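You operate a simulated robot arm through the tools that you are given. There is no shell and no other tool. Be economical: measure what you need, move in short steps, check, and stop when the job is done.

Carry out the task below with a simulated two-armed robot. There is one attempt and no reset: what you move stays moved.

## Task
Pick up the teal pot with one hand, pass it to the other hand and put it on the top of the knee-high table. Set down upright: teal pot.

Only the result counts: the job must be done as asked and must still hold three seconds after the hand-in. Knocking over, shifting, dropping, spilling or breaking anything else fails it.

## Robot
Two 7-joint arms with two-finger parallel grippers on one trunk, on a base that drives. Base frame: it is fixed to the floor where the robot stands at the start and does not move with it; the origin is under the middle of the robot, x ahead of it, y to its left, z up. Units: mm, degrees, N and s.
The left shoulder is at the start at [60, 147, 490], the right one opposite. With the tool pointing down near the work surface each hand reaches from about 100 to 640 mm from the robot's upright axis, wherever it stands, measured 20 degrees to its own side. Places, roughly: top of the knee-high table [-3100, 1900, 400]. Payload 3.43 kg a hand.
The tool frame of a hand sits at the grasp point between the pads (the TCP): z along the fingers, y along the line on which they close. The tips reach 30 mm beyond it. Largest opening 94 mm; finger width 28, thickness 10; the body of the gripper, 50 by 96 mm, starts 55 mm behind the TCP.
Orientation is that of the tool frame in the base frame, as [roll, pitch, yaw] about the fixed x, y, z axes, in that order (R = Rz(yaw) Ry(pitch) Rx(roll)). With the fingers straight down and closing along the base's y, the tool's x points along the base's -x, its y along +y and its z along -z.

## Interface
- The arms move only by the tool apply_moves. It takes "left_increments", "right_increments" or both (then of equal length, played together; a hand with none holds still); each is a list of rows, each a list of 7 numbers: the gripper command, from -1 (shut) to 1 (fully open), values between in proportion, then the shift along the base's x, y, z in mm, then the turn, a rotation vector about the base's x, y, z in degrees. In form: [[gripper, dx, dy, dz, rx, ry, rz], ...]. A call has 1 to 10 rows; each row is the pose to reach, as a shift and turn from the pose commanded when the call began. Rows are played at 5 a second. More than 50 mm and 8.6 degrees between two rows, or a gripper value outside its range, and nothing of the call is played. Where a pose cannot be reached the arm comes as near as it can. A force on the tool above 40 N (or 10 N above the force at the start of the call, whichever is more), or a blocked arm, ends the call early, and 0.2 s more pass. Each finger travels about 72 mm/s and halts on what it meets, pressing with about 23 N; the grip force reading is that of the motor and also rises with nothing between the fingers. The clock runs only during rows and for 0.2 s after the last one: add rows that repeat a pose to give the fingers time. The reply holds the time, the measured pose of the TCP, the force on the tool along the base axes, the opening and the grip force, in the units named above and with some noise, with the torque about the TCP (base axes, N m) and any sound that the robot's microphone picked up.
- Cameras (640 x 400 px; columns grow to the right, rows downward): "scene" is now at [63.9, -0.9, 1141.5]; the picture's right is [-0.00, -1.00, 0.00], its down [-0.42, 0.00, -0.91] and it looks along [0.91, -0.00, -0.42] (base axes); focal length 265 px, centre (320, 200). "left" rides on the left gripper at [76, -14, -102] in its tool frame; the picture's right is [0.18, 0.98, 0.00], its down [-0.75, 0.14, -0.64] and it looks along [-0.63, 0.12, 0.77] (tool axes); focal length 243 px, centre (320, 200). "right" rides on the right gripper at [76, 14, -102] in its tool frame; the picture's right is [-0.18, 0.98, 0.00], its down [-0.75, -0.14, -0.64] and it looks along [-0.63, -0.12, 0.77] (tool axes); focal length 243 px, centre (320, 200). There is no depth. A picture from a camera that has moved, and an enlarged one, comes with that camera's place and axes in the base frame and with its lens.
- get_image(camera): a new picture of that camera. No time passes.
- slide_trunk(by): slides the trunk up (or, below 0, down) by that many mm; the arms and the scene camera ride with it, the base frame stays. It gives what a move gives, with no picture.
- roll_base(legs): drives the robot by 1 to 6 legs, each [ahead, left, turn to the left] in mm, mm and degrees, along the robot's own axes; the way and the turn of a leg run together, so that a leg with both is an arc; at most 1500 mm and 180 degrees a leg. The arms and the cameras ride along, it lands a little off, and it stops where it bumps. It gives what a move gives.
- pan_tilt(pan, tilt): turns the head with the scene camera to pan (to the left, within 86 degrees either way) and tilt (down, from -29 to 69), counted from straight ahead of the robot. It gives what a move gives.
- enlarge(camera, box): a new picture of the part [left, top, right, bottom] of that camera's present view, enlarged. No time passes.
- hand_in(): hands the job in; it is judged then, once.

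Go step by step. Nothing tells you exact positions but the pictures and the camera data: compare them with the known pose of the tool, close in by small moves and look again before you grip or let go. The budget is 120 turns and 108 pictures, counting those below and the enlarged ones. Unless the task says otherwise, let go and move clear before handing in, and close with one line.

The tools are called after "Request:" by a JSON object that holds its "op" and its "data". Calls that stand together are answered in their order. apply_moves: Moves the arms, as the interface text tells. Its arguments: {"type":"object","properties":{"left_increments":{"type":"array"},"right_increments":{"type":"array"}},"required":[]} The other tools are called the same way: slide_trunk (by) slides the trunk up or down; roll_base (legs) drives the base; pan_tilt (pan, tilt) turns the head that bears the scene camera; get_image (camera) takes a picture; enlarge (camera, box) takes an enlarged picture of a part of a camera's view; hand_in () hands the job in.

At the start:

```text
t: 0.0
left_eef_pos: [328.5, 194.1, 929.3]
left_tool_rot: [179.9, 0.0, 179.9]
left_force: [0.1, -0.7, -0.3]
left_ft_torque: [-0.03, -0.01, 0.02]
left_grip_width: 94.1
left_finger_force: 0.0
right_eef_pos: [367.5, -100.1, 929.3]
right_tool_rot: [180.0, 0.0, -179.9]
right_force: [0.7, 0.6, -0.1]
right_ft_torque: [0.01, -0.01, -0.02]
right_grip_width: 94.1
right_finger_force: 0.1
trunk travel left (down, up): [-197.0, 53.0]
robot x, y, heading: [-1.2, 1.5, -0.2]
head pan, tilt: [-0.3, 24.8]
```

scene: 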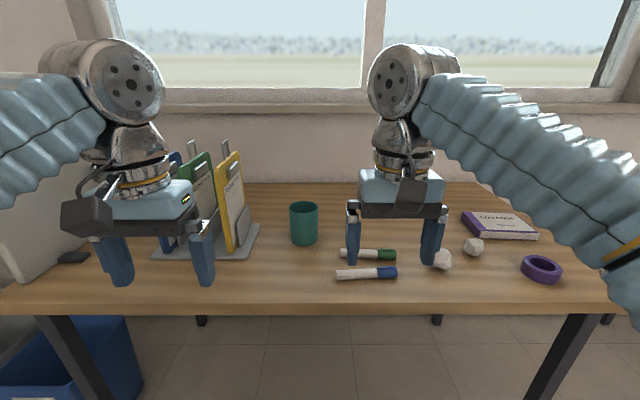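
right: 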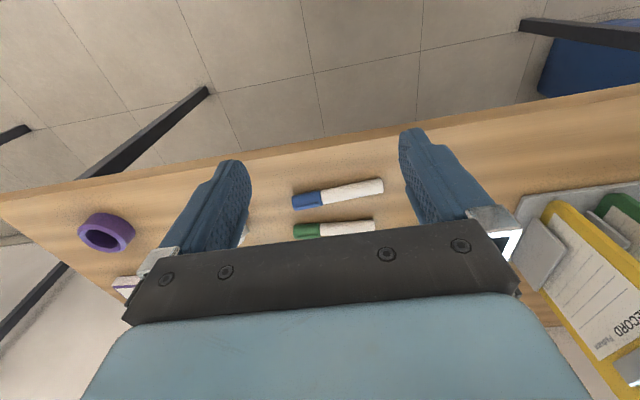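
left: 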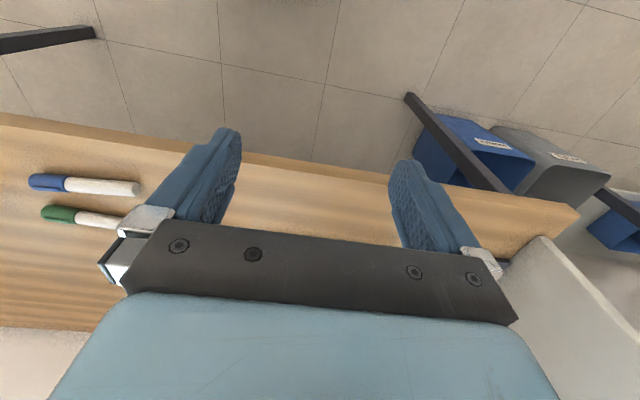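

The teal pot stands near the middle of the desk, around [620, 40], on a top I estimate at z ≈ 775. I'll zoom in on it and look around first.

Request:
{"op": "enlarge", "data": {"camera": "scene", "box": [240, 160, 400, 300]}}

Request:
{"op": "pan_tilt", "data": {"pan": 80, "tilt": 25}}

Request:
{"op": "get_image", "data": {"camera": "scene"}}

```text
2.86 times, centred on (320, 230) of scene
camera zoom: at [63.9, -0.9, 1141.5], right [0.0, -1.0, 0.0], down [-0.42, 0.0, -0.91], along [0.91, 0.0, -0.42], focal length 757 px, centre (320, 114)
```

zoom: 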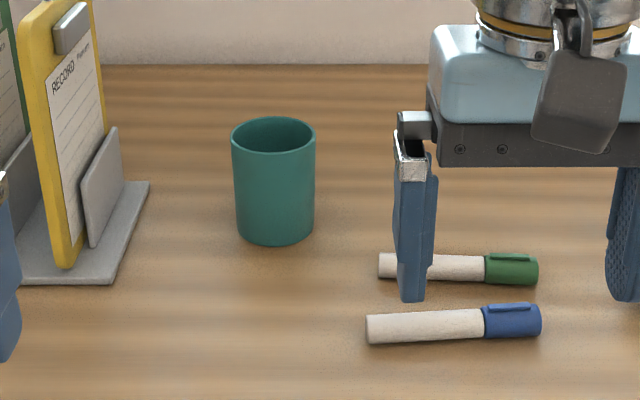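

```text
t: 1.5
left_eef_pos: [328.4, 192.9, 929.1]
left_tool_rot: [-179.9, 0.0, -180.0]
left_force: [0.5, 0.4, 0.0]
left_ft_torque: [-0.02, -0.02, 0.0]
left_grip_width: 94.2
left_finger_force: 0.0
right_eef_pos: [368.7, -99.6, 930.0]
right_tool_rot: [-179.9, -0.1, -179.9]
right_force: [-0.4, -0.4, 0.6]
right_ft_torque: [0.02, 0.04, -0.01]
right_grip_width: 93.9
right_finger_force: 0.0
trunk travel left (down, up): [-197.0, 53.0]
robot x, y, heading: [-3.2, 3.0, -0.2]
head pan, tilt: [80.0, 25.0]
```

```text
103 pictures are left
camera scene: at [-12.2, 90.2, 1141.2], right [0.98, -0.17, 0.0], down [-0.07, -0.42, -0.91], along [0.16, 0.89, -0.42], focal length 265 px, centre (320, 200)
```

scene: 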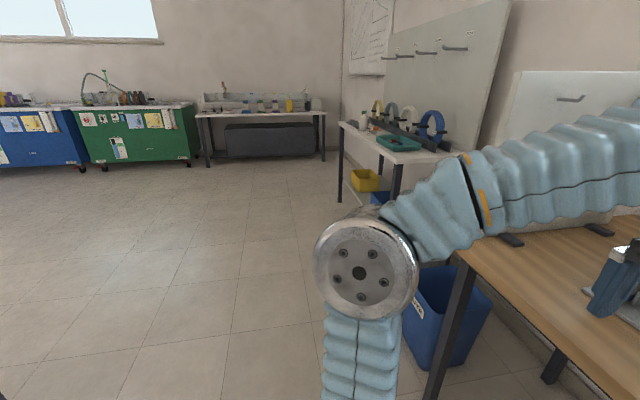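

The cup is an open cylinder, about 70 mm wide and 90 mm tall. The plan is for the right hand to take it low at a 45° tilt and the left to receive it from above. I'll restore the head and tilt the right hand as I bring it toward the pot.

Request:
{"op": "pan_tilt", "data": {"pan": 0, "tilt": 30}}

Request:
{"op": "apply_moves", "data": {"right_increments": [[1, 14, 14, 5, 0, -6, 0], [1, 28, 28, 10, 0, -12, 0], [1, 42, 42, 15, 0, -18, 0], [1, 56, 56, 20, 0, -24, 0], [1, 70, 70, 20, 0, -30, 0], [1, 84, 84, 20, 0, -36, 0], [1, 98, 98, 20, 0, -42, 0], [1, 110, 112, 20, 0, -45, 0], [1, 122, 137, 20, 0, -45, 0], [1, 122, 137, 20, 0, -45, 0]]}}

Request:
{"op": "get_image", "data": {"camera": "right"}}

Request:
{"op": "get_image", "data": {"camera": "scene"}}

```text
t: 3.1
left_eef_pos: [328.9, 194.2, 929.7]
left_tool_rot: [180.0, -0.1, 179.9]
left_force: [0.0, 0.0, 0.1]
left_ft_torque: [0.03, -0.01, 0.0]
left_grip_width: 94.2
left_finger_force: 0.0
right_eef_pos: [367.1, -99.4, 928.5]
right_tool_rot: [180.0, 0.2, -180.0]
right_force: [0.3, -0.4, 0.4]
right_ft_torque: [0.0, 0.01, 0.03]
right_grip_width: 94.4
right_finger_force: 0.0
trunk travel left (down, up): [-197.0, 53.0]
robot x, y, heading: [0.2, -1.0, -0.1]
head pan, tilt: [0.0, 30.0]
```

```text
t: 5.3
left_eef_pos: [328.1, 193.6, 930.2]
left_tool_rot: [179.9, 0.0, -180.0]
left_force: [0.2, 0.6, -0.2]
left_ft_torque: [0.02, 0.0, -0.01]
left_grip_width: 93.8
left_finger_force: 0.0
right_eef_pos: [489.2, 36.4, 949.3]
right_tool_rot: [-180.0, 45.0, -180.0]
right_force: [-0.1, -0.6, 0.8]
right_ft_torque: [-0.03, 0.0, 0.0]
right_grip_width: 94.1
right_finger_force: 0.2
trunk travel left (down, up): [-197.0, 53.0]
robot x, y, heading: [0.4, 4.6, -0.0]
head pan, tilt: [0.0, 30.0]
```

```text
102 pictures are left
camera right: at [362.0, 51.5, 969.6], right [0.13, 0.98, 0.13], down [0.08, -0.14, 0.99], along [0.99, -0.12, -0.1], focal length 243 px, centre (320, 200)
```

right: 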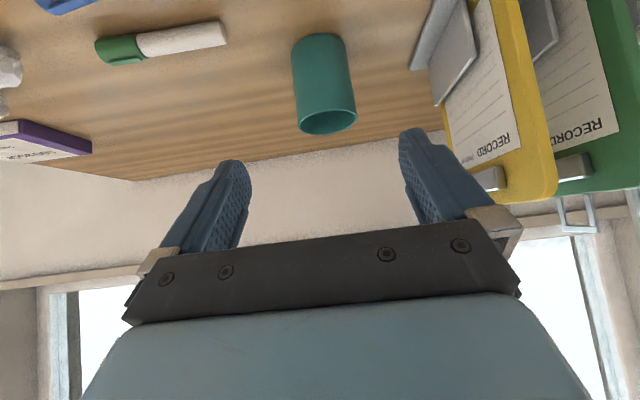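

```text
101 pictures are left
camera scene: at [62.2, -0.4, 1133.2], right [0.0, -1.0, 0.0], down [-0.5, 0.0, -0.87], along [0.87, 0.0, -0.5], focal length 265 px, centre (320, 200)
```

scene: 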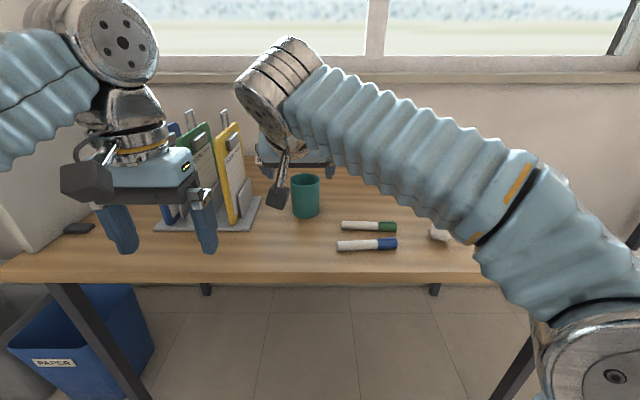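

The cup lies ahead in the right camera's view. I'll lower the hand for a better parallax fix.

Request:
{"op": "apply_moves", "data": {"right_increments": [[1, 0, 0, -30, 0, 0, 0], [1, 0, 0, -60, 0, 0, 0], [1, 0, 0, -60, 0, 0, 0]]}}

Request:
{"op": "enlarge", "data": {"camera": "right", "box": [220, 0, 420, 200]}}

Request:
{"op": "enlarge", "data": {"camera": "scene", "box": [220, 140, 380, 240]}}

```text
t: 6.1
left_eef_pos: [326.8, 192.7, 929.2]
left_tool_rot: [-180.0, 0.0, 180.0]
left_force: [1.1, -0.2, 0.6]
left_ft_torque: [0.0, -0.01, 0.0]
left_grip_width: 94.1
left_finger_force: 0.1
right_eef_pos: [489.9, 37.1, 889.9]
right_tool_rot: [180.0, 45.1, -180.0]
right_force: [0.0, -0.4, -1.2]
right_ft_torque: [-0.02, -0.02, 0.0]
right_grip_width: 93.9
right_finger_force: 0.0
trunk travel left (down, up): [-197.0, 53.0]
robot x, y, heading: [-0.3, 0.7, -0.1]
head pan, tilt: [0.0, 30.0]
```

```text
2.00 times, centred on (320, 100) of right
camera zoom: at [363.2, 51.0, 908.6], right [0.13, 0.98, 0.13], down [0.08, -0.14, 0.99], along [0.99, -0.12, -0.1], focal length 485 px, centre (320, 400)
```

zoom: 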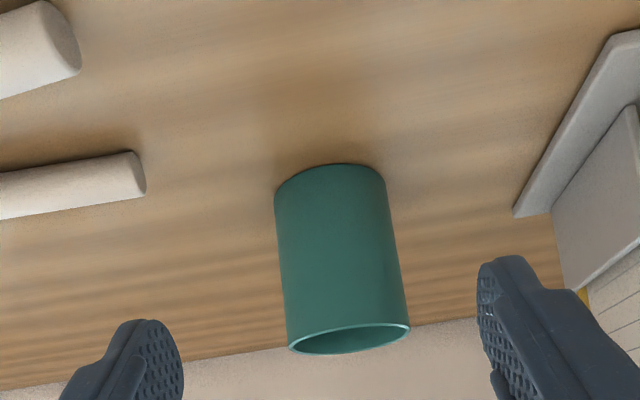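

```text
4.00 times, centred on (300, 190) of scene
camera zoom: at [62.2, -0.4, 1133.2], right [0.0, -1.0, 0.0], down [-0.5, 0.0, -0.87], along [0.87, 0.0, -0.5], focal length 1059 px, centre (400, 240)
```

zoom: 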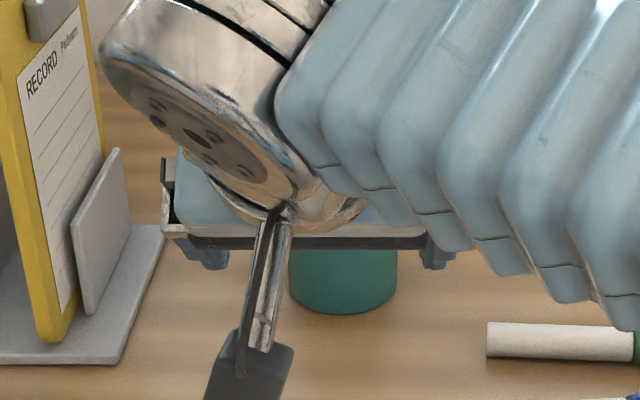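

I place the cup at about [644, 38], with the table top near z = 765 and the rim near 850. I'll advance diagonally to roughly 50 mm short and check.

Request:
{"op": "apply_moves", "data": {"right_increments": [[1, 30, 0.5, 0, 0, 0, 0], [1, 60, 1, -4, 0, 0, 0], [1, 80, 1, -22, 0, 0, 0], [1, 100, 1, -42, 0, 0, 0], [1, 100, 1, -42, 0, 0, 0]]}}

Request:
{"op": "get_image", "data": {"camera": "right"}}

Request:
{"op": "get_image", "data": {"camera": "scene"}}

```text
t: 7.3
left_eef_pos: [328.9, 194.2, 929.9]
left_tool_rot: [179.9, 0.0, 179.9]
left_force: [0.2, -0.6, 0.5]
left_ft_torque: [-0.02, -0.01, -0.01]
left_grip_width: 93.8
left_finger_force: 0.0
right_eef_pos: [591.3, 37.4, 849.1]
right_tool_rot: [180.0, 45.1, -179.9]
right_force: [-0.3, -0.2, -0.2]
right_ft_torque: [0.02, -0.02, 0.02]
right_grip_width: 94.0
right_finger_force: 0.1
trunk travel left (down, up): [-197.0, 53.0]
robot x, y, heading: [-1.3, -1.8, -0.2]
head pan, tilt: [0.0, 30.0]
```

```text
98 pictures are left
camera right: at [463.7, 52.6, 868.1], right [0.13, 0.98, 0.13], down [0.08, -0.14, 0.99], along [0.99, -0.12, -0.1], focal length 243 px, centre (320, 200)
```

right: 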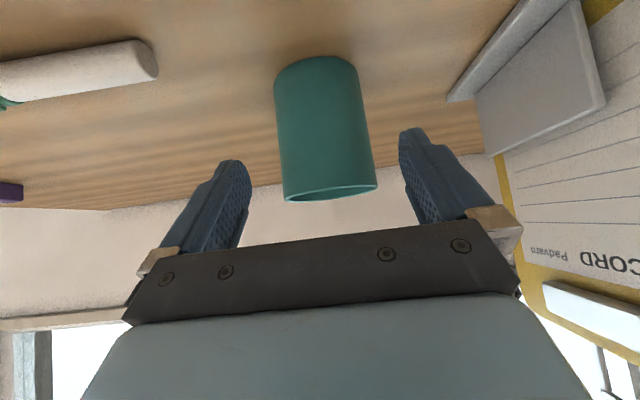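

```text
97 pictures are left
camera scene: at [62.2, -0.4, 1133.2], right [0.0, -1.0, 0.0], down [-0.5, 0.0, -0.87], along [0.87, 0.0, -0.5], focal length 265 px, centre (320, 200)
```

scene: 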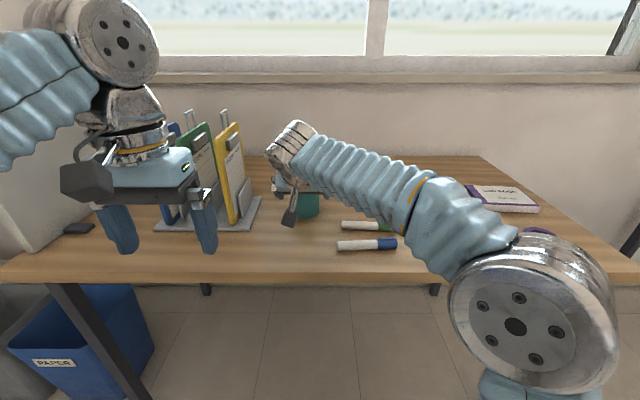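

The fit agrees: cup at [648, 39], table about 762, rim about 845, well centred between the fingers. I'll go the rest of the way in small steps, still open.

Request:
{"op": "apply_moves", "data": {"right_increments": [[1, 15, 1, -15, 0, 0, 0], [1, 30, 1.5, -30, 0, 0, 0], [1, 40, 1.5, -39, 0, 0, 0], [1, 47, 1.5, -44, 0, 0, 0], [1, 47, 1.5, -44, 0, 0, 0]]}}

Request:
{"op": "get_image", "data": {"camera": "right"}}

Request:
{"op": "enlarge", "data": {"camera": "scene", "box": [240, 150, 400, 250]}}

```text
t: 8.5
left_eef_pos: [328.5, 194.0, 930.0]
left_tool_rot: [179.9, 0.0, 180.0]
left_force: [0.2, -0.4, -0.8]
left_ft_torque: [-0.02, 0.02, 0.02]
left_grip_width: 94.0
left_finger_force: 0.0
right_eef_pos: [635.3, 40.1, 804.8]
right_tool_rot: [-180.0, 45.0, 180.0]
right_force: [-0.6, 0.4, 0.2]
right_ft_torque: [-0.01, 0.0, -0.01]
right_grip_width: 94.0
right_finger_force: 0.2
trunk travel left (down, up): [-197.0, 53.0]
robot x, y, heading: [-0.1, -2.9, 0.1]
head pan, tilt: [0.0, 30.0]
```

```text
96 pictures are left
camera right: at [509.3, 54.4, 824.3], right [0.13, 0.98, 0.13], down [0.08, -0.14, 0.99], along [0.99, -0.12, -0.1], focal length 243 px, centre (320, 200)
```

right: 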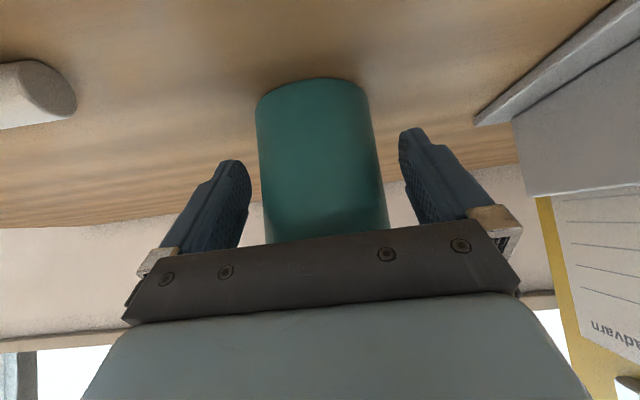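

```text
4.00 times, centred on (320, 200) of scene
camera zoom: at [62.2, -0.4, 1133.2], right [0.0, -1.0, 0.0], down [-0.5, 0.0, -0.87], along [0.87, 0.0, -0.5], focal length 1059 px, centre (320, 200)
```

zoom: 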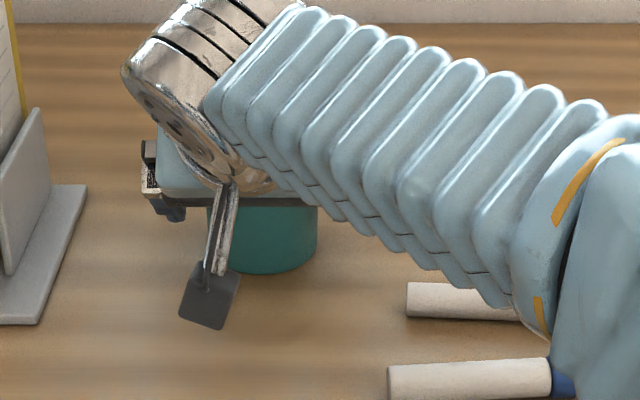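

The hand is centred around the lower part of the cup. I'll nudge 6 mm forward and close.

Request:
{"op": "apply_moves", "data": {"right_increments": [[1, 6, 0, 0, 0, 0, 0], [0.5, 6, 0, 0, 0, 0, 0], [0.3, 6, 0, 0, 0, 0, 0], [-0.2, 6, 0, 0, 0, 0, 0], [-1, 6, 0, 0, 0, 0, 0], [-1, 6, 0, 0, 0, 0, 0], [-1, 6, 0, 0, 0, 0, 0]]}}

Request:
{"op": "get_image", "data": {"camera": "right"}}

```text
t: 10.1
left_eef_pos: [329.1, 193.7, 929.7]
left_tool_rot: [-180.0, 0.0, 180.0]
left_force: [0.6, -0.3, 0.2]
left_ft_torque: [0.02, -0.01, 0.01]
left_grip_width: 93.9
left_finger_force: 0.0
right_eef_pos: [643.3, 40.3, 804.6]
right_tool_rot: [-180.0, 45.0, -180.0]
right_force: [0.8, -0.2, 2.2]
right_ft_torque: [0.07, -0.15, -0.06]
right_grip_width: 73.7
right_finger_force: 23.3
trunk travel left (down, up): [-197.0, 53.0]
robot x, y, heading: [-0.1, 1.6, -0.2]
head pan, tilt: [0.0, 30.0]
```

```text
94 pictures are left
camera right: at [515.0, 54.7, 824.6], right [0.13, 0.98, 0.13], down [0.08, -0.14, 0.99], along [0.99, -0.12, -0.1], focal length 243 px, centre (320, 200)
```

right: 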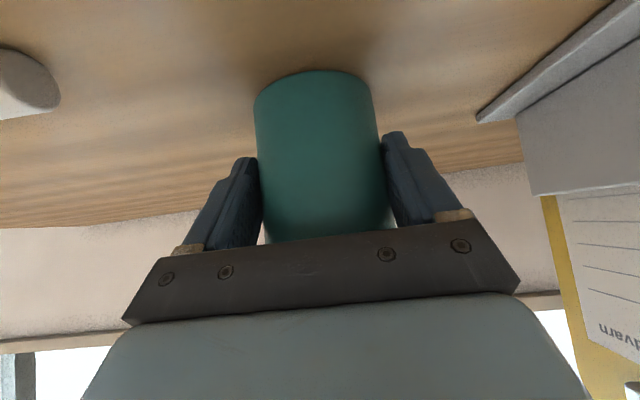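

Gripped at 74 mm. Next I lift straight up and check it holds.

Request:
{"op": "apply_moves", "data": {"right_increments": [[-1, 0, 0, 5, 0, 0, 0], [-1, 0, 0, 20, 0, 0, 0], [-1, 0, 0, 45, 0, 0, 0], [-1, 0, 0, 70, 0, 0, 0], [-1, -20, 0, 80, 0, 0, 0], [-1, -50, 0, 80, 0, 0, 0], [-1, -80, 0, 80, 0, 0, 0], [-1, -110, 0, 80, 0, 0, 0], [-1, -130, 0, 80, 0, 0, 0], [-1, -130, 0, 80, 0, 0, 0]]}}

Request:
{"op": "get_image", "data": {"camera": "right"}}

Request:
{"op": "get_image", "data": {"camera": "scene"}}

```text
t: 12.3
left_eef_pos: [329.0, 194.2, 929.2]
left_tool_rot: [180.0, 0.1, 180.0]
left_force: [0.2, 0.0, 0.3]
left_ft_torque: [-0.01, 0.0, 0.01]
left_grip_width: 94.1
left_finger_force: 0.1
right_eef_pos: [513.7, 39.6, 884.0]
right_tool_rot: [-180.0, 45.0, -179.9]
right_force: [0.3, 0.1, -1.0]
right_ft_torque: [0.01, -0.01, 0.0]
right_grip_width: 73.8
right_finger_force: 23.2
trunk travel left (down, up): [-197.0, 53.0]
robot x, y, heading: [0.4, -1.8, 0.1]
head pan, tilt: [0.0, 30.0]
```

```text
93 pictures are left
camera right: at [386.6, 54.2, 902.8], right [0.13, 0.98, 0.13], down [0.08, -0.14, 0.99], along [0.99, -0.12, -0.1], focal length 243 px, centre (320, 200)
```

right: 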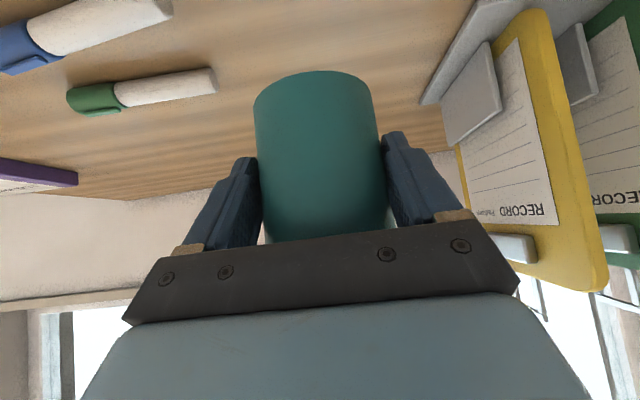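

```text
92 pictures are left
camera scene: at [62.2, -0.5, 1133.2], right [0.0, -1.0, 0.0], down [-0.5, 0.0, -0.87], along [0.87, 0.0, -0.5], focal length 265 px, centre (320, 200)
```

scene: 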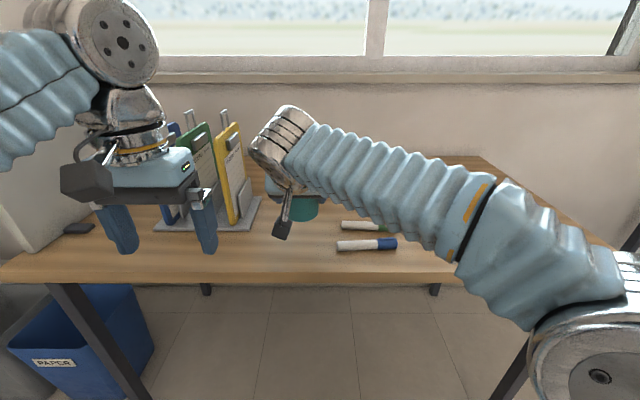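

The lift is solid. To keep the left hand's camera clear of the right wrist during the handover, I'll try flipping the left hand's yaw by 180°, away to the side first.

Request:
{"op": "apply_moves", "data": {"left_increments": [[1, 10, 25, 10, 0, 0, 0], [1, 20, 50, 20, 0, 0, 8], [1, 20, 60, 30, 0, 0, 16], [1, 20, 60, 40, 0, 0, 24], [1, 20, 60, 40, 0, 0, 32], [1, 20, 60, 40, 0, 0, 40], [1, 20, 60, 40, 0, 0, 48], [1, 20, 60, 40, 0, 0, 56], [1, 20, 60, 40, 0, 0, 64], [1, 20, 60, 40, 0, 0, 72]]}}

Request:
{"op": "get_image", "data": {"camera": "scene"}}

```text
t: 14.5
left_eef_pos: [358.9, 259.8, 949.2]
left_tool_rot: [-179.6, 0.2, -107.9]
left_force: [-0.7, -0.4, -0.1]
left_ft_torque: [0.0, -0.03, -0.02]
left_grip_width: 94.2
left_finger_force: 0.0
left hand out of reach, approached as far as the arm can: row 1, 3, 4, 5, 6, 7, 8, 9, 10
right_eef_pos: [513.1, 41.5, 884.4]
right_tool_rot: [-179.8, 44.9, -179.9]
right_force: [-0.5, 0.8, -1.2]
right_ft_torque: [-0.04, 0.02, -0.01]
right_grip_width: 74.0
right_finger_force: 22.6
trunk travel left (down, up): [-197.0, 53.0]
robot x, y, heading: [1.9, -1.0, 0.1]
head pan, tilt: [0.0, 30.0]
```

```text
91 pictures are left
camera scene: at [61.9, 0.2, 1133.1], right [0.0, -1.0, 0.0], down [-0.5, 0.0, -0.87], along [0.87, 0.0, -0.5], focal length 265 px, centre (320, 200)
```

scene: 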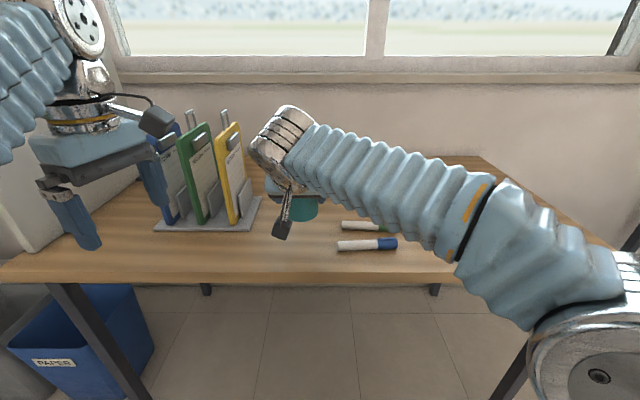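

The left hand can rotate, but it is near its height limit here, so I'll do the handover lower and away from the desk. Before backing off I'll check both sides.

Request:
{"op": "pan_tilt", "data": {"pan": 86, "tilt": 30}}

Request:
{"op": "get_image", "data": {"camera": "scene"}}

Request:
{"op": "pan_tilt", "data": {"pan": -86, "tilt": 30}}

Request:
{"op": "get_image", "data": {"camera": "scene"}}

```text
t: 16.1
left_eef_pos: [358.1, 258.8, 949.8]
left_tool_rot: [-179.8, 0.2, -108.2]
left_force: [-0.1, -0.4, 0.5]
left_ft_torque: [-0.02, 0.02, -0.01]
left_grip_width: 93.8
left_finger_force: 0.1
right_eef_pos: [514.2, 39.2, 882.9]
right_tool_rot: [-179.9, 45.0, 179.9]
right_force: [0.1, 0.3, -1.0]
right_ft_torque: [0.01, 0.06, 0.01]
right_grip_width: 73.8
right_finger_force: 22.9
trunk travel left (down, up): [-197.0, 53.0]
robot x, y, heading: [1.0, 3.1, 0.1]
head pan, tilt: [85.9, 30.0]
```

```text
90 pictures are left
camera scene: at [-21.7, 89.8, 1133.2], right [1.0, -0.07, 0.0], down [-0.04, -0.5, -0.87], along [0.06, 0.86, -0.5], focal length 265 px, centre (320, 200)
```

scene: 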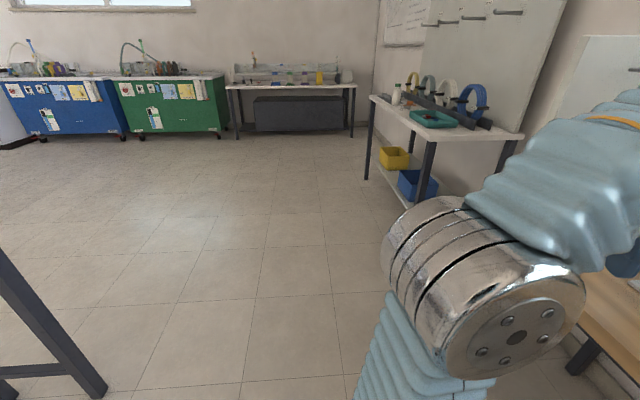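

```text
t: 18.7
left_eef_pos: [360.2, 258.6, 949.3]
left_tool_rot: [-179.8, 0.3, -108.2]
left_force: [-0.2, -0.8, 0.8]
left_ft_torque: [-0.01, 0.03, 0.01]
left_grip_width: 93.9
left_finger_force: 0.1
right_eef_pos: [513.2, 39.9, 883.7]
right_tool_rot: [180.0, 45.1, 180.0]
right_force: [-0.7, -0.4, -1.2]
right_ft_torque: [0.0, 0.05, -0.02]
right_grip_width: 73.8
right_finger_force: 23.1
trunk travel left (down, up): [-197.0, 53.0]
robot x, y, heading: [-3.3, 0.9, 0.0]
head pan, tilt: [-85.9, 30.0]
```

```text
89 pictures are left
camera scene: at [-21.8, -90.7, 1133.2], right [-1.0, -0.07, 0.0], down [-0.04, 0.5, -0.87], along [0.06, -0.86, -0.5], focal length 265 px, centre (320, 200)
```

scene: 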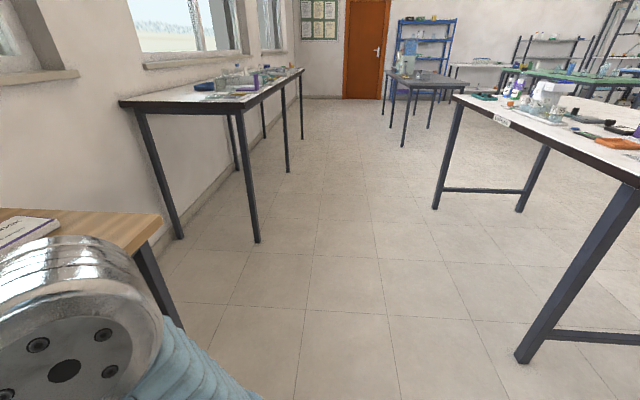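

A table stands behind at x ≈ -800, and the floor is open to the left (y > 700). I'll back off 250 mm, slide left into the open area and look around.

Request:
{"op": "roll_base", "data": {"legs": [[-250, 0, 0], [0, 1400, 0]]}}

Request:
{"op": "pan_tilt", "data": {"pan": 86, "tilt": 30}}

Request:
{"op": "get_image", "data": {"camera": "scene"}}

```text
t: 27.0
left_eef_pos: [121.4, 1642.6, 949.3]
left_tool_rot: [-179.7, 0.2, -109.0]
left_force: [0.3, 0.8, 0.1]
left_ft_torque: [-0.03, -0.01, 0.02]
left_grip_width: 93.6
left_finger_force: 0.1
right_eef_pos: [273.8, 1421.0, 883.9]
right_tool_rot: [180.0, 45.0, 179.0]
right_force: [-0.5, -0.3, -1.7]
right_ft_torque: [-0.01, 0.0, 0.03]
right_grip_width: 73.5
right_finger_force: 22.8
trunk travel left (down, up): [-197.0, 53.0]
robot x, y, heading: [-238.7, 1390.3, -0.8]
head pan, tilt: [-85.9, 30.0]
```

```text
t: 29.6
left_eef_pos: [123.2, 1644.2, 949.7]
left_tool_rot: [-179.7, 0.2, -108.9]
left_force: [-0.2, 0.3, -0.2]
left_ft_torque: [0.0, -0.03, 0.0]
left_grip_width: 93.9
left_finger_force: 0.1
right_eef_pos: [272.9, 1423.0, 882.1]
right_tool_rot: [-179.9, 45.0, 178.9]
right_force: [-0.1, 0.1, -1.8]
right_ft_torque: [0.03, -0.01, 0.02]
right_grip_width: 73.4
right_finger_force: 23.0
trunk travel left (down, up): [-197.0, 53.0]
robot x, y, heading: [-239.3, 1391.0, -0.9]
head pan, tilt: [85.9, 30.0]
```

```text
88 pictures are left
camera scene: at [-261.3, 1480.4, 1133.2], right [1.0, -0.09, 0.0], down [-0.04, -0.5, -0.87], along [0.08, 0.86, -0.5], focal length 265 px, centre (320, 200)
```

scene: 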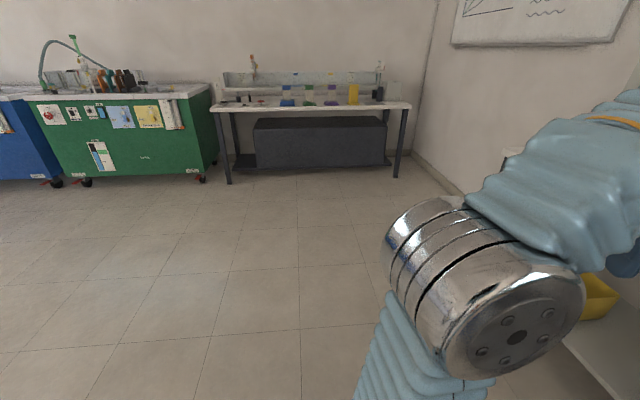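

There is free floor around here. I'll shift a little more left and turn toward the target table.

Request:
{"op": "roll_base", "data": {"legs": [[0, 250, 0], [0, 0, 90], [0, 0, 80]]}}

Request:
{"op": "pan_tilt", "data": {"pan": 0, "tilt": 20}}

Request:
{"op": "get_image", "data": {"camera": "scene"}}

```text
t: 38.6
left_eef_pos: [-643.2, 1464.3, 950.5]
left_tool_rot: [-179.6, 0.2, 59.5]
left_force: [0.4, 0.1, -0.4]
left_ft_torque: [0.0, -0.04, 0.02]
left_grip_width: 93.8
left_finger_force: 0.2
right_eef_pos: [-748.0, 1712.5, 882.7]
right_tool_rot: [180.0, 45.1, -12.4]
right_force: [-0.4, -0.4, -2.3]
right_ft_torque: [-0.01, -0.03, -0.01]
right_grip_width: 73.3
right_finger_force: 23.1
trunk travel left (down, up): [-197.0, 53.0]
robot x, y, heading: [-234.5, 1637.4, 167.6]
head pan, tilt: [85.9, 30.0]
```

```text
t: 40.2
left_eef_pos: [-643.7, 1463.6, 951.1]
left_tool_rot: [-179.6, 0.2, 59.5]
left_force: [-0.4, 0.5, -0.2]
left_ft_torque: [-0.03, 0.02, -0.02]
left_grip_width: 94.1
left_finger_force: 0.1
right_eef_pos: [-746.5, 1711.6, 883.3]
right_tool_rot: [-179.9, 45.1, -12.4]
right_force: [0.2, -0.4, -1.8]
right_ft_torque: [-0.01, -0.02, 0.0]
right_grip_width: 73.2
right_finger_force: 22.7
trunk travel left (down, up): [-197.0, 53.0]
robot x, y, heading: [-236.3, 1641.2, 167.7]
head pan, tilt: [0.0, 20.0]
```

```text
87 pictures are left
camera scene: at [-297.1, 1652.8, 1149.2], right [0.21, 0.98, 0.0], down [0.33, -0.07, -0.94], along [-0.92, 0.2, -0.34], focal length 265 px, centre (320, 200)
```

scene: 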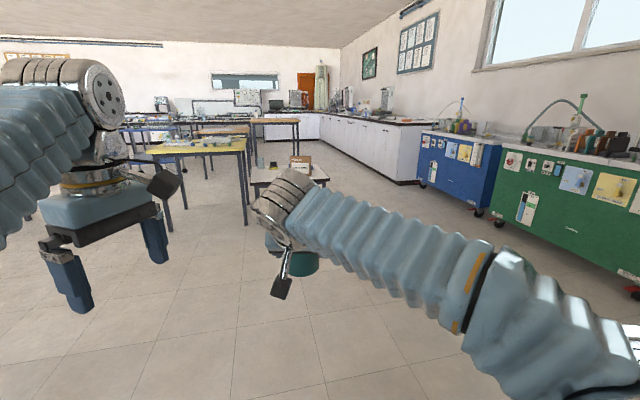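

The low white table is ahead, with some items on it. I'll square up the heading to 180° and finish flipping the left hand while lowering it.

Request:
{"op": "roll_base", "data": {"legs": [[0, 0, 12.3]]}}

Request:
{"op": "apply_moves", "data": {"left_increments": [[1, 0, 0, -10, 0, 0, 8], [1, 0, 0, -20, 0, 0, 16], [1, 0, 0, -30, 0, 0, 24], [1, 0, 0, -40, 0, 0, 32], [1, 0, 0, -50, 0, 0, 40], [1, 0, 0, -50, 0, 0, 48], [1, 0, 0, -50, 0, 0, 56], [1, 0, 0, -50, 0, 0, 64], [1, 0, 0, -50, 0, 0, 72], [1, 0, 0, -50, 0, 0, 80]]}}

```text
t: 41.4
left_eef_pos: [-598.0, 1383.3, 950.3]
left_tool_rot: [-179.8, 0.1, 71.5]
left_force: [-0.2, 0.8, -0.2]
left_ft_torque: [0.02, -0.02, 0.01]
left_grip_width: 93.9
left_finger_force: 0.0
right_eef_pos: [-751.0, 1605.0, 884.0]
right_tool_rot: [-179.9, 45.0, -0.5]
right_force: [-0.3, -0.4, -1.9]
right_ft_torque: [0.0, -0.08, 0.03]
right_grip_width: 72.8
right_finger_force: 22.8
trunk travel left (down, up): [-197.0, 53.0]
robot x, y, heading: [-235.6, 1638.1, 179.5]
head pan, tilt: [0.0, 20.0]
```

```text
t: 43.6
left_eef_pos: [-597.8, 1383.9, 900.6]
left_tool_rot: [-179.6, 0.2, 151.5]
left_force: [-0.4, 0.1, 1.6]
left_ft_torque: [0.01, -0.02, -0.01]
left_grip_width: 94.1
left_finger_force: 0.1
right_eef_pos: [-751.6, 1604.0, 882.3]
right_tool_rot: [180.0, 45.1, -0.5]
right_force: [-0.1, 1.2, -1.8]
right_ft_torque: [-0.02, -0.03, 0.01]
right_grip_width: 73.0
right_finger_force: 22.9
trunk travel left (down, up): [-197.0, 53.0]
robot x, y, heading: [-237.9, 1639.2, 179.7]
head pan, tilt: [0.0, 20.0]
```

Now I'll finish the flip and lower the right hand with the cup together.

Request:
{"op": "apply_moves", "data": {"left_increments": [[1, 0, 0, 0, 0, 0, 8], [1, 0, 0, 0, 0, 0, 16], [1, 0, 0, 0, 0, 0, 24], [1, 0, 0, 0, 0, 0, 28], [1, 0, 0, 0, 0, 0, 28], [1, 0, 0, 0, 0, 0, 28], [1, 0, 0, 0, 0, 0, 28]], "right_increments": [[-1, 0, 0, -30, 0, 0, 0], [-1, 0, 0, -60, 0, 0, 0], [-1, 0, 0, -90, 0, 0, 0], [-1, 0, 0, -120, 0, 0, 0], [-1, 0, 0, -150, 0, 0, 0], [-1, 0, 0, -180, 0, 0, 0], [-1, 0, 0, -180, 0, 0, 0]]}}

Request:
{"op": "get_image", "data": {"camera": "right"}}

Request:
{"op": "get_image", "data": {"camera": "left"}}

Request:
{"op": "pan_tilt", "data": {"pan": 0, "tilt": 40}}

Request:
{"op": "get_image", "data": {"camera": "scene"}}

```text
t: 45.2
left_eef_pos: [-597.8, 1384.0, 900.1]
left_tool_rot: [-179.6, 0.3, 179.5]
left_force: [0.2, 0.4, -0.6]
left_ft_torque: [0.02, 0.02, -0.02]
left_grip_width: 94.1
left_finger_force: 0.0
right_eef_pos: [-752.3, 1604.7, 702.9]
right_tool_rot: [-180.0, 44.9, -0.4]
right_force: [-0.3, 0.2, -1.2]
right_ft_torque: [0.04, -0.05, 0.0]
right_grip_width: 72.9
right_finger_force: 22.8
trunk travel left (down, up): [-197.0, 53.0]
robot x, y, heading: [-236.3, 1638.4, 179.3]
head pan, tilt: [0.0, 20.0]
```

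```text
86 pictures are left
camera right: at [-625.9, 1590.4, 722.7], right [-0.14, -0.98, 0.13], down [-0.08, 0.14, 0.99], along [-0.99, 0.13, -0.1], focal length 243 px, centre (320, 200)
```

right: 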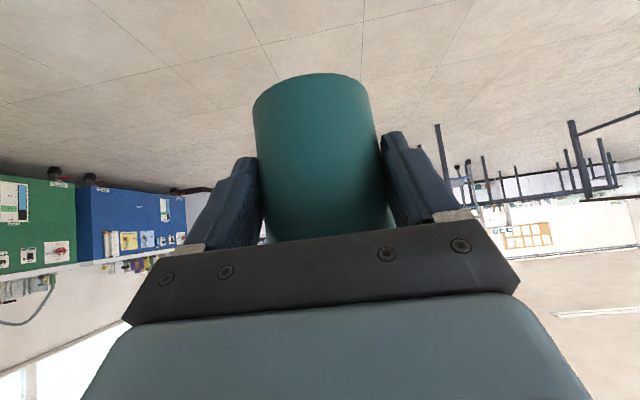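

```text
85 pictures are left
camera left: at [-674.2, 1368.6, 1002.1], right [-0.18, 0.98, -0.01], down [0.75, 0.14, 0.64], along [0.64, 0.11, -0.76], focal length 243 px, centre (320, 200)
```

left: 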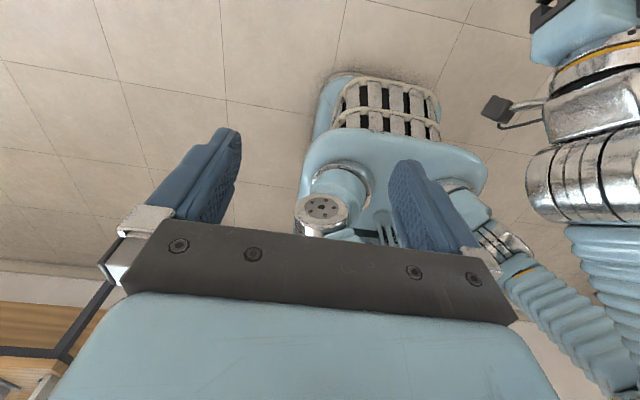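

```text
t: 46.0
left_eef_pos: [-597.7, 1382.9, 900.1]
left_tool_rot: [-179.6, 0.3, 179.5]
left_force: [0.0, 0.3, -0.3]
left_ft_torque: [0.02, 0.01, 0.0]
left_grip_width: 94.0
left_finger_force: 0.0
right_eef_pos: [-750.7, 1605.2, 704.1]
right_tool_rot: [180.0, 45.1, -0.4]
right_force: [0.0, -0.1, -1.8]
right_ft_torque: [0.04, -0.05, 0.01]
right_grip_width: 72.9
right_finger_force: 22.8
trunk travel left (down, up): [-197.0, 53.0]
robot x, y, heading: [-236.4, 1638.5, 179.6]
head pan, tilt: [0.0, 40.0]
```

```text
84 pictures are left
camera scene: at [-290.5, 1639.7, 1117.9], right [0.01, 1.0, 0.0], down [0.64, 0.0, -0.77], along [-0.77, 0.01, -0.64], focal length 265 px, centre (320, 200)
```

scene: 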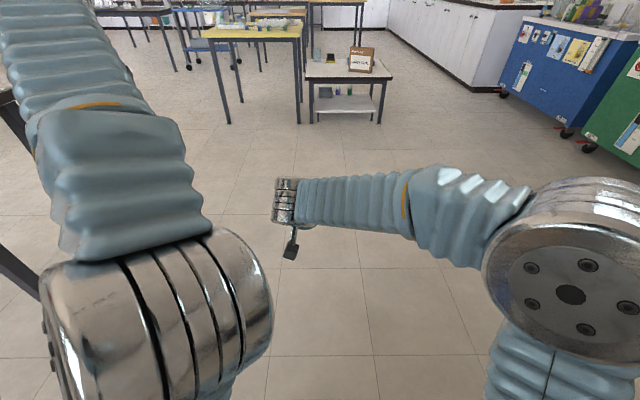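

The cup is still firmly held. Now I'll bring the left hand forward and across toward above the cup.

Request:
{"op": "apply_moves", "data": {"left_increments": [[1, -40, 0, 0, 0, 0, 0], [1, -80, 0, 0, 0, 0, 0], [1, -120, 0, 0, 0, 0, 0], [1, -162, 0, -20, 0, 0, 0], [1, -162, 30, -20, 0, 0, 0], [1, -162, 60, -20, 0, 0, 0], [1, -162, 90, -20, 0, 0, 0], [1, -162, 90, -20, 0, 0, 0]]}}

Request:
{"op": "get_image", "data": {"camera": "left"}}

Request:
{"op": "get_image", "data": {"camera": "scene"}}

```text
t: 47.9
left_eef_pos: [-757.2, 1474.4, 878.3]
left_tool_rot: [-179.5, 0.1, 179.5]
left_force: [0.6, 0.0, -0.6]
left_ft_torque: [-0.03, -0.01, 0.0]
left_grip_width: 93.9
left_finger_force: 0.0
left hand out of reach, approached as far as the arm can: row 4, 5, 6, 7, 8
right_eef_pos: [-752.0, 1605.6, 703.0]
right_tool_rot: [180.0, 44.9, -0.4]
right_force: [-0.5, 0.3, -1.4]
right_ft_torque: [-0.01, -0.04, -0.02]
right_grip_width: 72.7
right_finger_force: 23.0
trunk travel left (down, up): [-197.0, 53.0]
robot x, y, heading: [-236.9, 1640.6, 179.8]
head pan, tilt: [0.0, 40.0]
```

```text
83 pictures are left
camera left: at [-832.9, 1460.3, 979.3], right [-0.18, 0.98, -0.01], down [0.75, 0.14, 0.64], along [0.63, 0.11, -0.77], focal length 243 px, centre (320, 200)
```

left: 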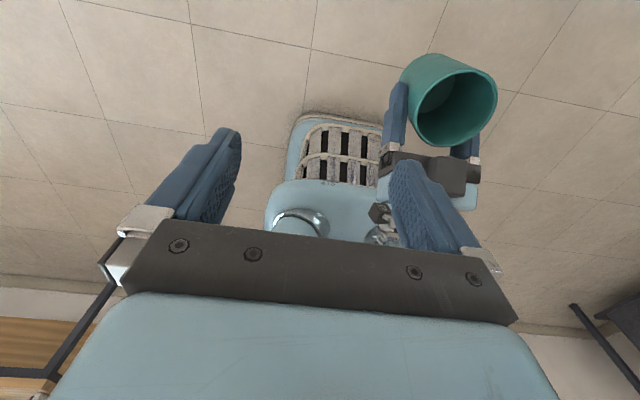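

```text
82 pictures are left
camera scene: at [-290.5, 1639.7, 1117.8], right [0.01, 1.0, 0.0], down [0.64, 0.0, -0.77], along [-0.77, 0.01, -0.64], focal length 265 px, centre (320, 200)
```

scene: 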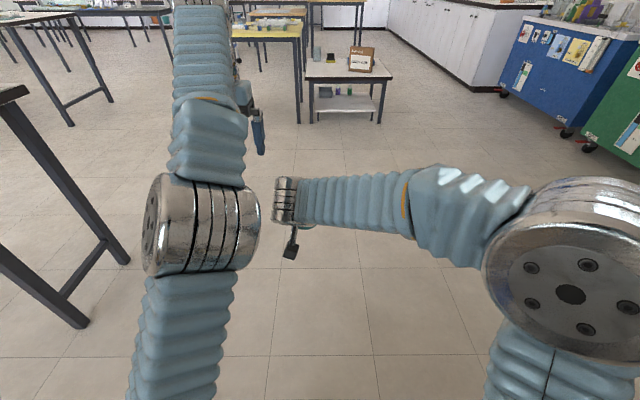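

There is a good view into the empty cup. I'll bring the right hand back 70 mm and down 60 mm to give the left arm more reach.

Request:
{"op": "apply_moves", "data": {"right_increments": [[-1, 20, 0, -20, 0, 0, 0], [-1, 40, 0, -40, 0, 0, 0], [-1, 60, 0, -60, 0, 0, 0], [-1, 70, 0, -60, 0, 0, 0], [-1, 70, 0, -60, 0, 0, 0]], "left_increments": [[1, 10, 0, -10, 0, 0, 0], [1, 30, 0, -20, 0, 0, 0], [1, 50, 0, -30, 0, 0, 0], [1, 55, 30, -30, 0, 0, 0], [1, 55, 60, -30, 0, 0, 0]]}}

Request:
{"op": "get_image", "data": {"camera": "left"}}

Request:
{"op": "get_image", "data": {"camera": "scene"}}

```text
t: 49.0
left_eef_pos: [-703.3, 1534.3, 846.6]
left_tool_rot: [-179.7, 0.2, 179.5]
left_force: [-0.4, -0.2, -0.4]
left_ft_torque: [0.0, 0.01, -0.02]
left_grip_width: 93.9
left_finger_force: 0.1
right_eef_pos: [-681.8, 1603.6, 643.8]
right_tool_rot: [-180.0, 45.1, -0.5]
right_force: [-0.3, 0.0, -1.7]
right_ft_torque: [-0.01, -0.01, 0.0]
right_grip_width: 73.0
right_finger_force: 23.3
trunk travel left (down, up): [-197.0, 53.0]
robot x, y, heading: [-239.0, 1642.7, 179.7]
head pan, tilt: [0.0, 40.0]
```

```text
81 pictures are left
camera left: at [-778.9, 1518.9, 949.5], right [-0.18, 0.98, -0.01], down [0.75, 0.14, 0.64], along [0.64, 0.11, -0.76], focal length 243 px, centre (320, 200)
```

left: 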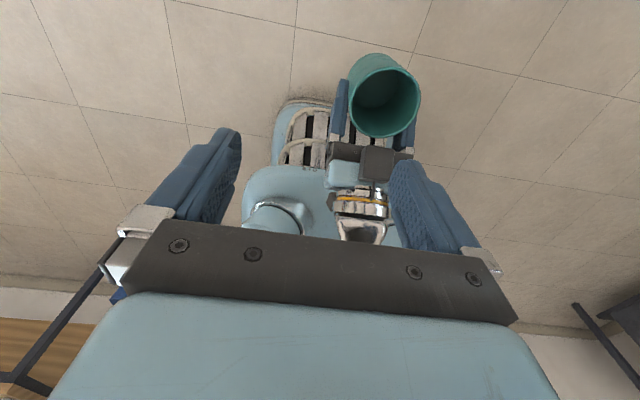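

```text
80 pictures are left
camera scene: at [-290.5, 1639.5, 1117.8], right [0.01, 1.0, 0.0], down [0.64, 0.0, -0.77], along [-0.77, 0.01, -0.64], focal length 265 px, centre (320, 200)
```

scene: 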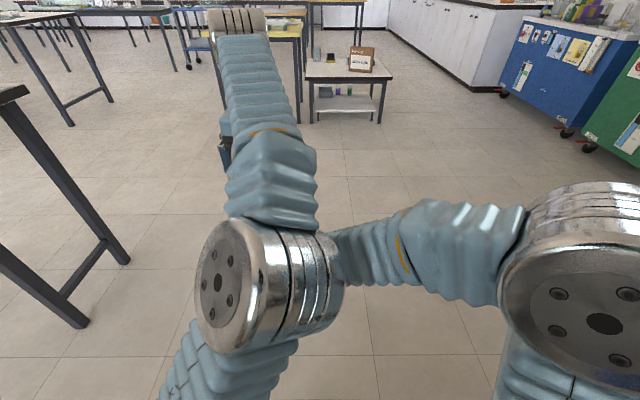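

The left elbow would crowd the right wrist in this layout. I'll move the left hand aside and yaw both hands +50°, so that the right wrist comes from the robot's right.

Request:
{"op": "apply_moves", "data": {"left_increments": [[1, 0, -35, 0, 0, 0, 0], [1, 0, -70, 0, 0, 0, 0], [1, 0, -100, 0, 0, 0, 8], [1, 0, -100, 0, 0, 0, 16], [1, 0, -100, 0, 0, 0, 24], [1, 0, -100, 0, 0, 0, 32], [1, 0, -100, 0, 0, 0, 40], [1, 0, -100, 0, 0, 0, 48], [1, 0, -100, 0, 0, 0, 50], [1, 0, -100, 0, 0, 0, 50]], "right_increments": [[-1, 0, 0, 0, 0, 0, 0], [-1, 0, 0, 0, 0, 0, 0], [-1, 0, 0, 0, 0, 0, 8], [-1, 0, 0, 0, 0, 0, 16], [-1, 0, 0, 0, 0, 0, 24], [-1, 0, 0, 0, 0, 0, 32], [-1, 0, 0, 0, 0, 0, 40], [-1, 0, 0, 0, 0, 0, 48], [-1, 0, 0, 0, 0, 0, 50], [-1, 0, 0, 0, 0, 0, 50]]}}

Request:
{"op": "get_image", "data": {"camera": "left"}}

Request:
{"op": "get_image", "data": {"camera": "scene"}}

```text
t: 51.2
left_eef_pos: [-669.4, 1404.0, 811.4]
left_tool_rot: [-179.7, 0.0, -130.6]
left_force: [-1.0, 0.3, 0.0]
left_ft_torque: [0.03, 0.01, -0.01]
left_grip_width: 93.9
left_finger_force: 0.0
left hand out of reach, approached as far as the arm can: row 7, 8, 9, 10
right_eef_pos: [-681.6, 1604.5, 642.3]
right_tool_rot: [180.0, 45.0, 49.5]
right_force: [0.1, 1.2, -1.2]
right_ft_torque: [0.01, -0.05, 0.02]
right_grip_width: 73.0
right_finger_force: 22.7
trunk travel left (down, up): [-197.0, 53.0]
robot x, y, heading: [-236.5, 1641.2, 179.6]
head pan, tilt: [0.0, 40.0]
```

```text
79 pictures are left
camera left: at [-707.4, 1333.9, 912.5], right [-0.87, 0.5, -0.01], down [0.38, 0.67, 0.64], along [0.33, 0.55, -0.77], focal length 243 px, centre (320, 200)
```

left: 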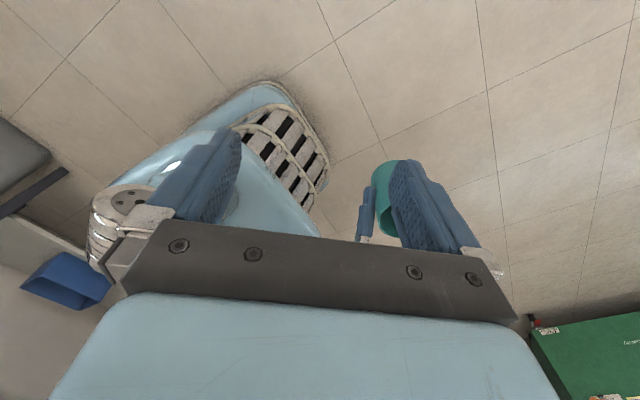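

```text
78 pictures are left
camera scene: at [-290.5, 1639.7, 1117.8], right [0.01, 1.0, 0.0], down [0.64, -0.01, -0.77], along [-0.77, 0.01, -0.64], focal length 265 px, centre (320, 200)
```

scene: 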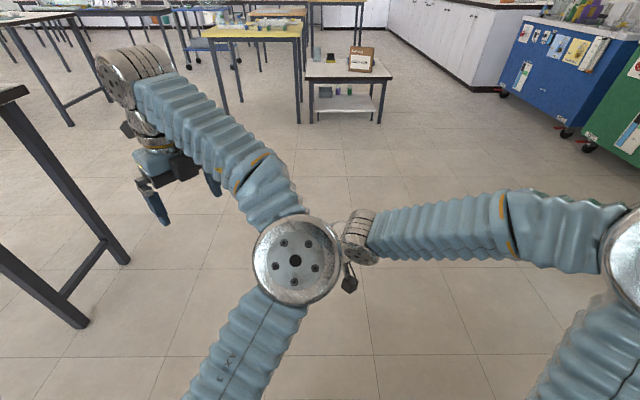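

The left wrist has hit its limit in this direction. I'll unwind it and go the other way round (camera ends up pointing left), rotating back in steps.

Request:
{"op": "apply_moves", "data": {"left_increments": [[1, 10, -20, 20, 0, 0, -8.5], [1, 20, -20, 40, 0, 0, -17], [1, 30, -20, 50, 0, 0, -25.5], [1, 40, -20, 50, 0, 0, -34], [1, 50, -20, 50, 0, 0, -42.5], [1, 60, -20, 50, 0, 0, -51], [1, 60, -20, 50, 0, 0, -59.5], [1, 60, -20, 50, 0, 0, -68], [1, 60, -20, 50, 0, 0, -76.5], [1, 60, -20, 50, 0, 0, -85]]}}

Request:
{"op": "apply_moves", "data": {"left_increments": [[1, 0, 0, 0, 0, 0, -8.5], [1, 0, 0, 0, 0, 0, -17], [1, 0, 0, 0, 0, 0, -25.5], [1, 0, 0, 0, 0, 0, -34], [1, 0, 0, 0, 0, 0, -42.5], [1, 0, 0, 0, 0, 0, -51], [1, 0, 0, 0, 0, 0, -59.5], [1, 0, 0, 0, 0, 0, -68], [1, 0, 0, 0, 0, 0, -76.5], [1, 0, 0, 0, 0, 0, -85]]}}

Request:
{"op": "apply_moves", "data": {"left_increments": [[1, 0, 0, 0, 0, 0, -8.5], [1, 0, 0, 0, 0, 0, -17], [1, 0, 0, 0, 0, 0, -25.5], [1, 0, 0, 0, 0, 0, -34], [1, 0, 0, 0, 0, 0, -42.5], [1, 0, 0, 0, 0, 0, -51], [1, 0, 0, 0, 0, 0, -59.5], [1, 0, 0, 0, 0, 0, -68], [1, 0, 0, 0, 0, 0, -76.5], [1, 0, 0, 0, 0, 0, -85]]}}

Request:
{"op": "get_image", "data": {"camera": "scene"}}

```text
t: 53.5
left_eef_pos: [-610.0, 1384.7, 861.5]
left_tool_rot: [-179.6, 0.2, 144.3]
left_force: [0.2, -0.1, -0.7]
left_ft_torque: [-0.02, -0.03, 0.02]
left_grip_width: 93.9
left_finger_force: 0.0
right_eef_pos: [-681.8, 1605.6, 642.8]
right_tool_rot: [-179.9, 45.0, 49.7]
right_force: [-0.4, -0.4, -1.6]
right_ft_torque: [-0.01, -0.01, 0.04]
right_grip_width: 72.7
right_finger_force: 22.5
trunk travel left (down, up): [-197.0, 53.0]
robot x, y, heading: [-233.7, 1641.0, 179.6]
head pan, tilt: [0.0, 40.0]
```

```text
t: 55.6
left_eef_pos: [-610.2, 1382.9, 862.5]
left_tool_rot: [-179.6, 0.3, 59.4]
left_force: [-0.7, -0.2, 0.0]
left_ft_torque: [0.01, 0.02, 0.0]
left_grip_width: 93.9
left_finger_force: 0.0
right_eef_pos: [-681.5, 1605.2, 642.9]
right_tool_rot: [180.0, 45.0, 49.7]
right_force: [-0.8, -0.5, -1.8]
right_ft_torque: [0.01, -0.04, 0.02]
right_grip_width: 72.7
right_finger_force: 22.8
trunk travel left (down, up): [-197.0, 53.0]
robot x, y, heading: [-232.4, 1641.4, 179.8]
head pan, tilt: [0.0, 40.0]
```

```text
t: 57.9
left_eef_pos: [-608.8, 1384.4, 861.8]
left_tool_rot: [-179.5, 0.2, -25.6]
left_force: [0.3, -0.3, -0.8]
left_ft_torque: [0.01, 0.01, -0.01]
left_grip_width: 94.1
left_finger_force: 0.1
right_eef_pos: [-681.2, 1604.2, 642.9]
right_tool_rot: [179.9, 45.0, 49.6]
right_force: [0.1, 0.4, -1.6]
right_ft_torque: [0.04, -0.04, -0.03]
right_grip_width: 72.4
right_finger_force: 22.8
trunk travel left (down, up): [-197.0, 53.0]
robot x, y, heading: [-232.5, 1640.7, 179.7]
head pan, tilt: [0.0, 40.0]
```

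```text
77 pictures are left
camera scene: at [-290.5, 1639.7, 1117.8], right [0.01, 1.0, 0.0], down [0.64, 0.0, -0.77], along [-0.77, 0.01, -0.64], focal length 265 px, centre (320, 200)
```

scene: 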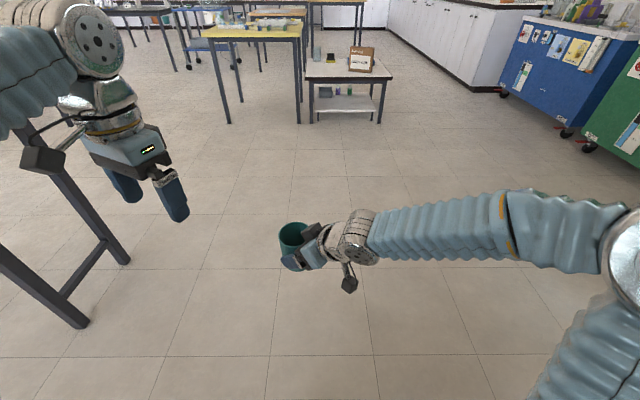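

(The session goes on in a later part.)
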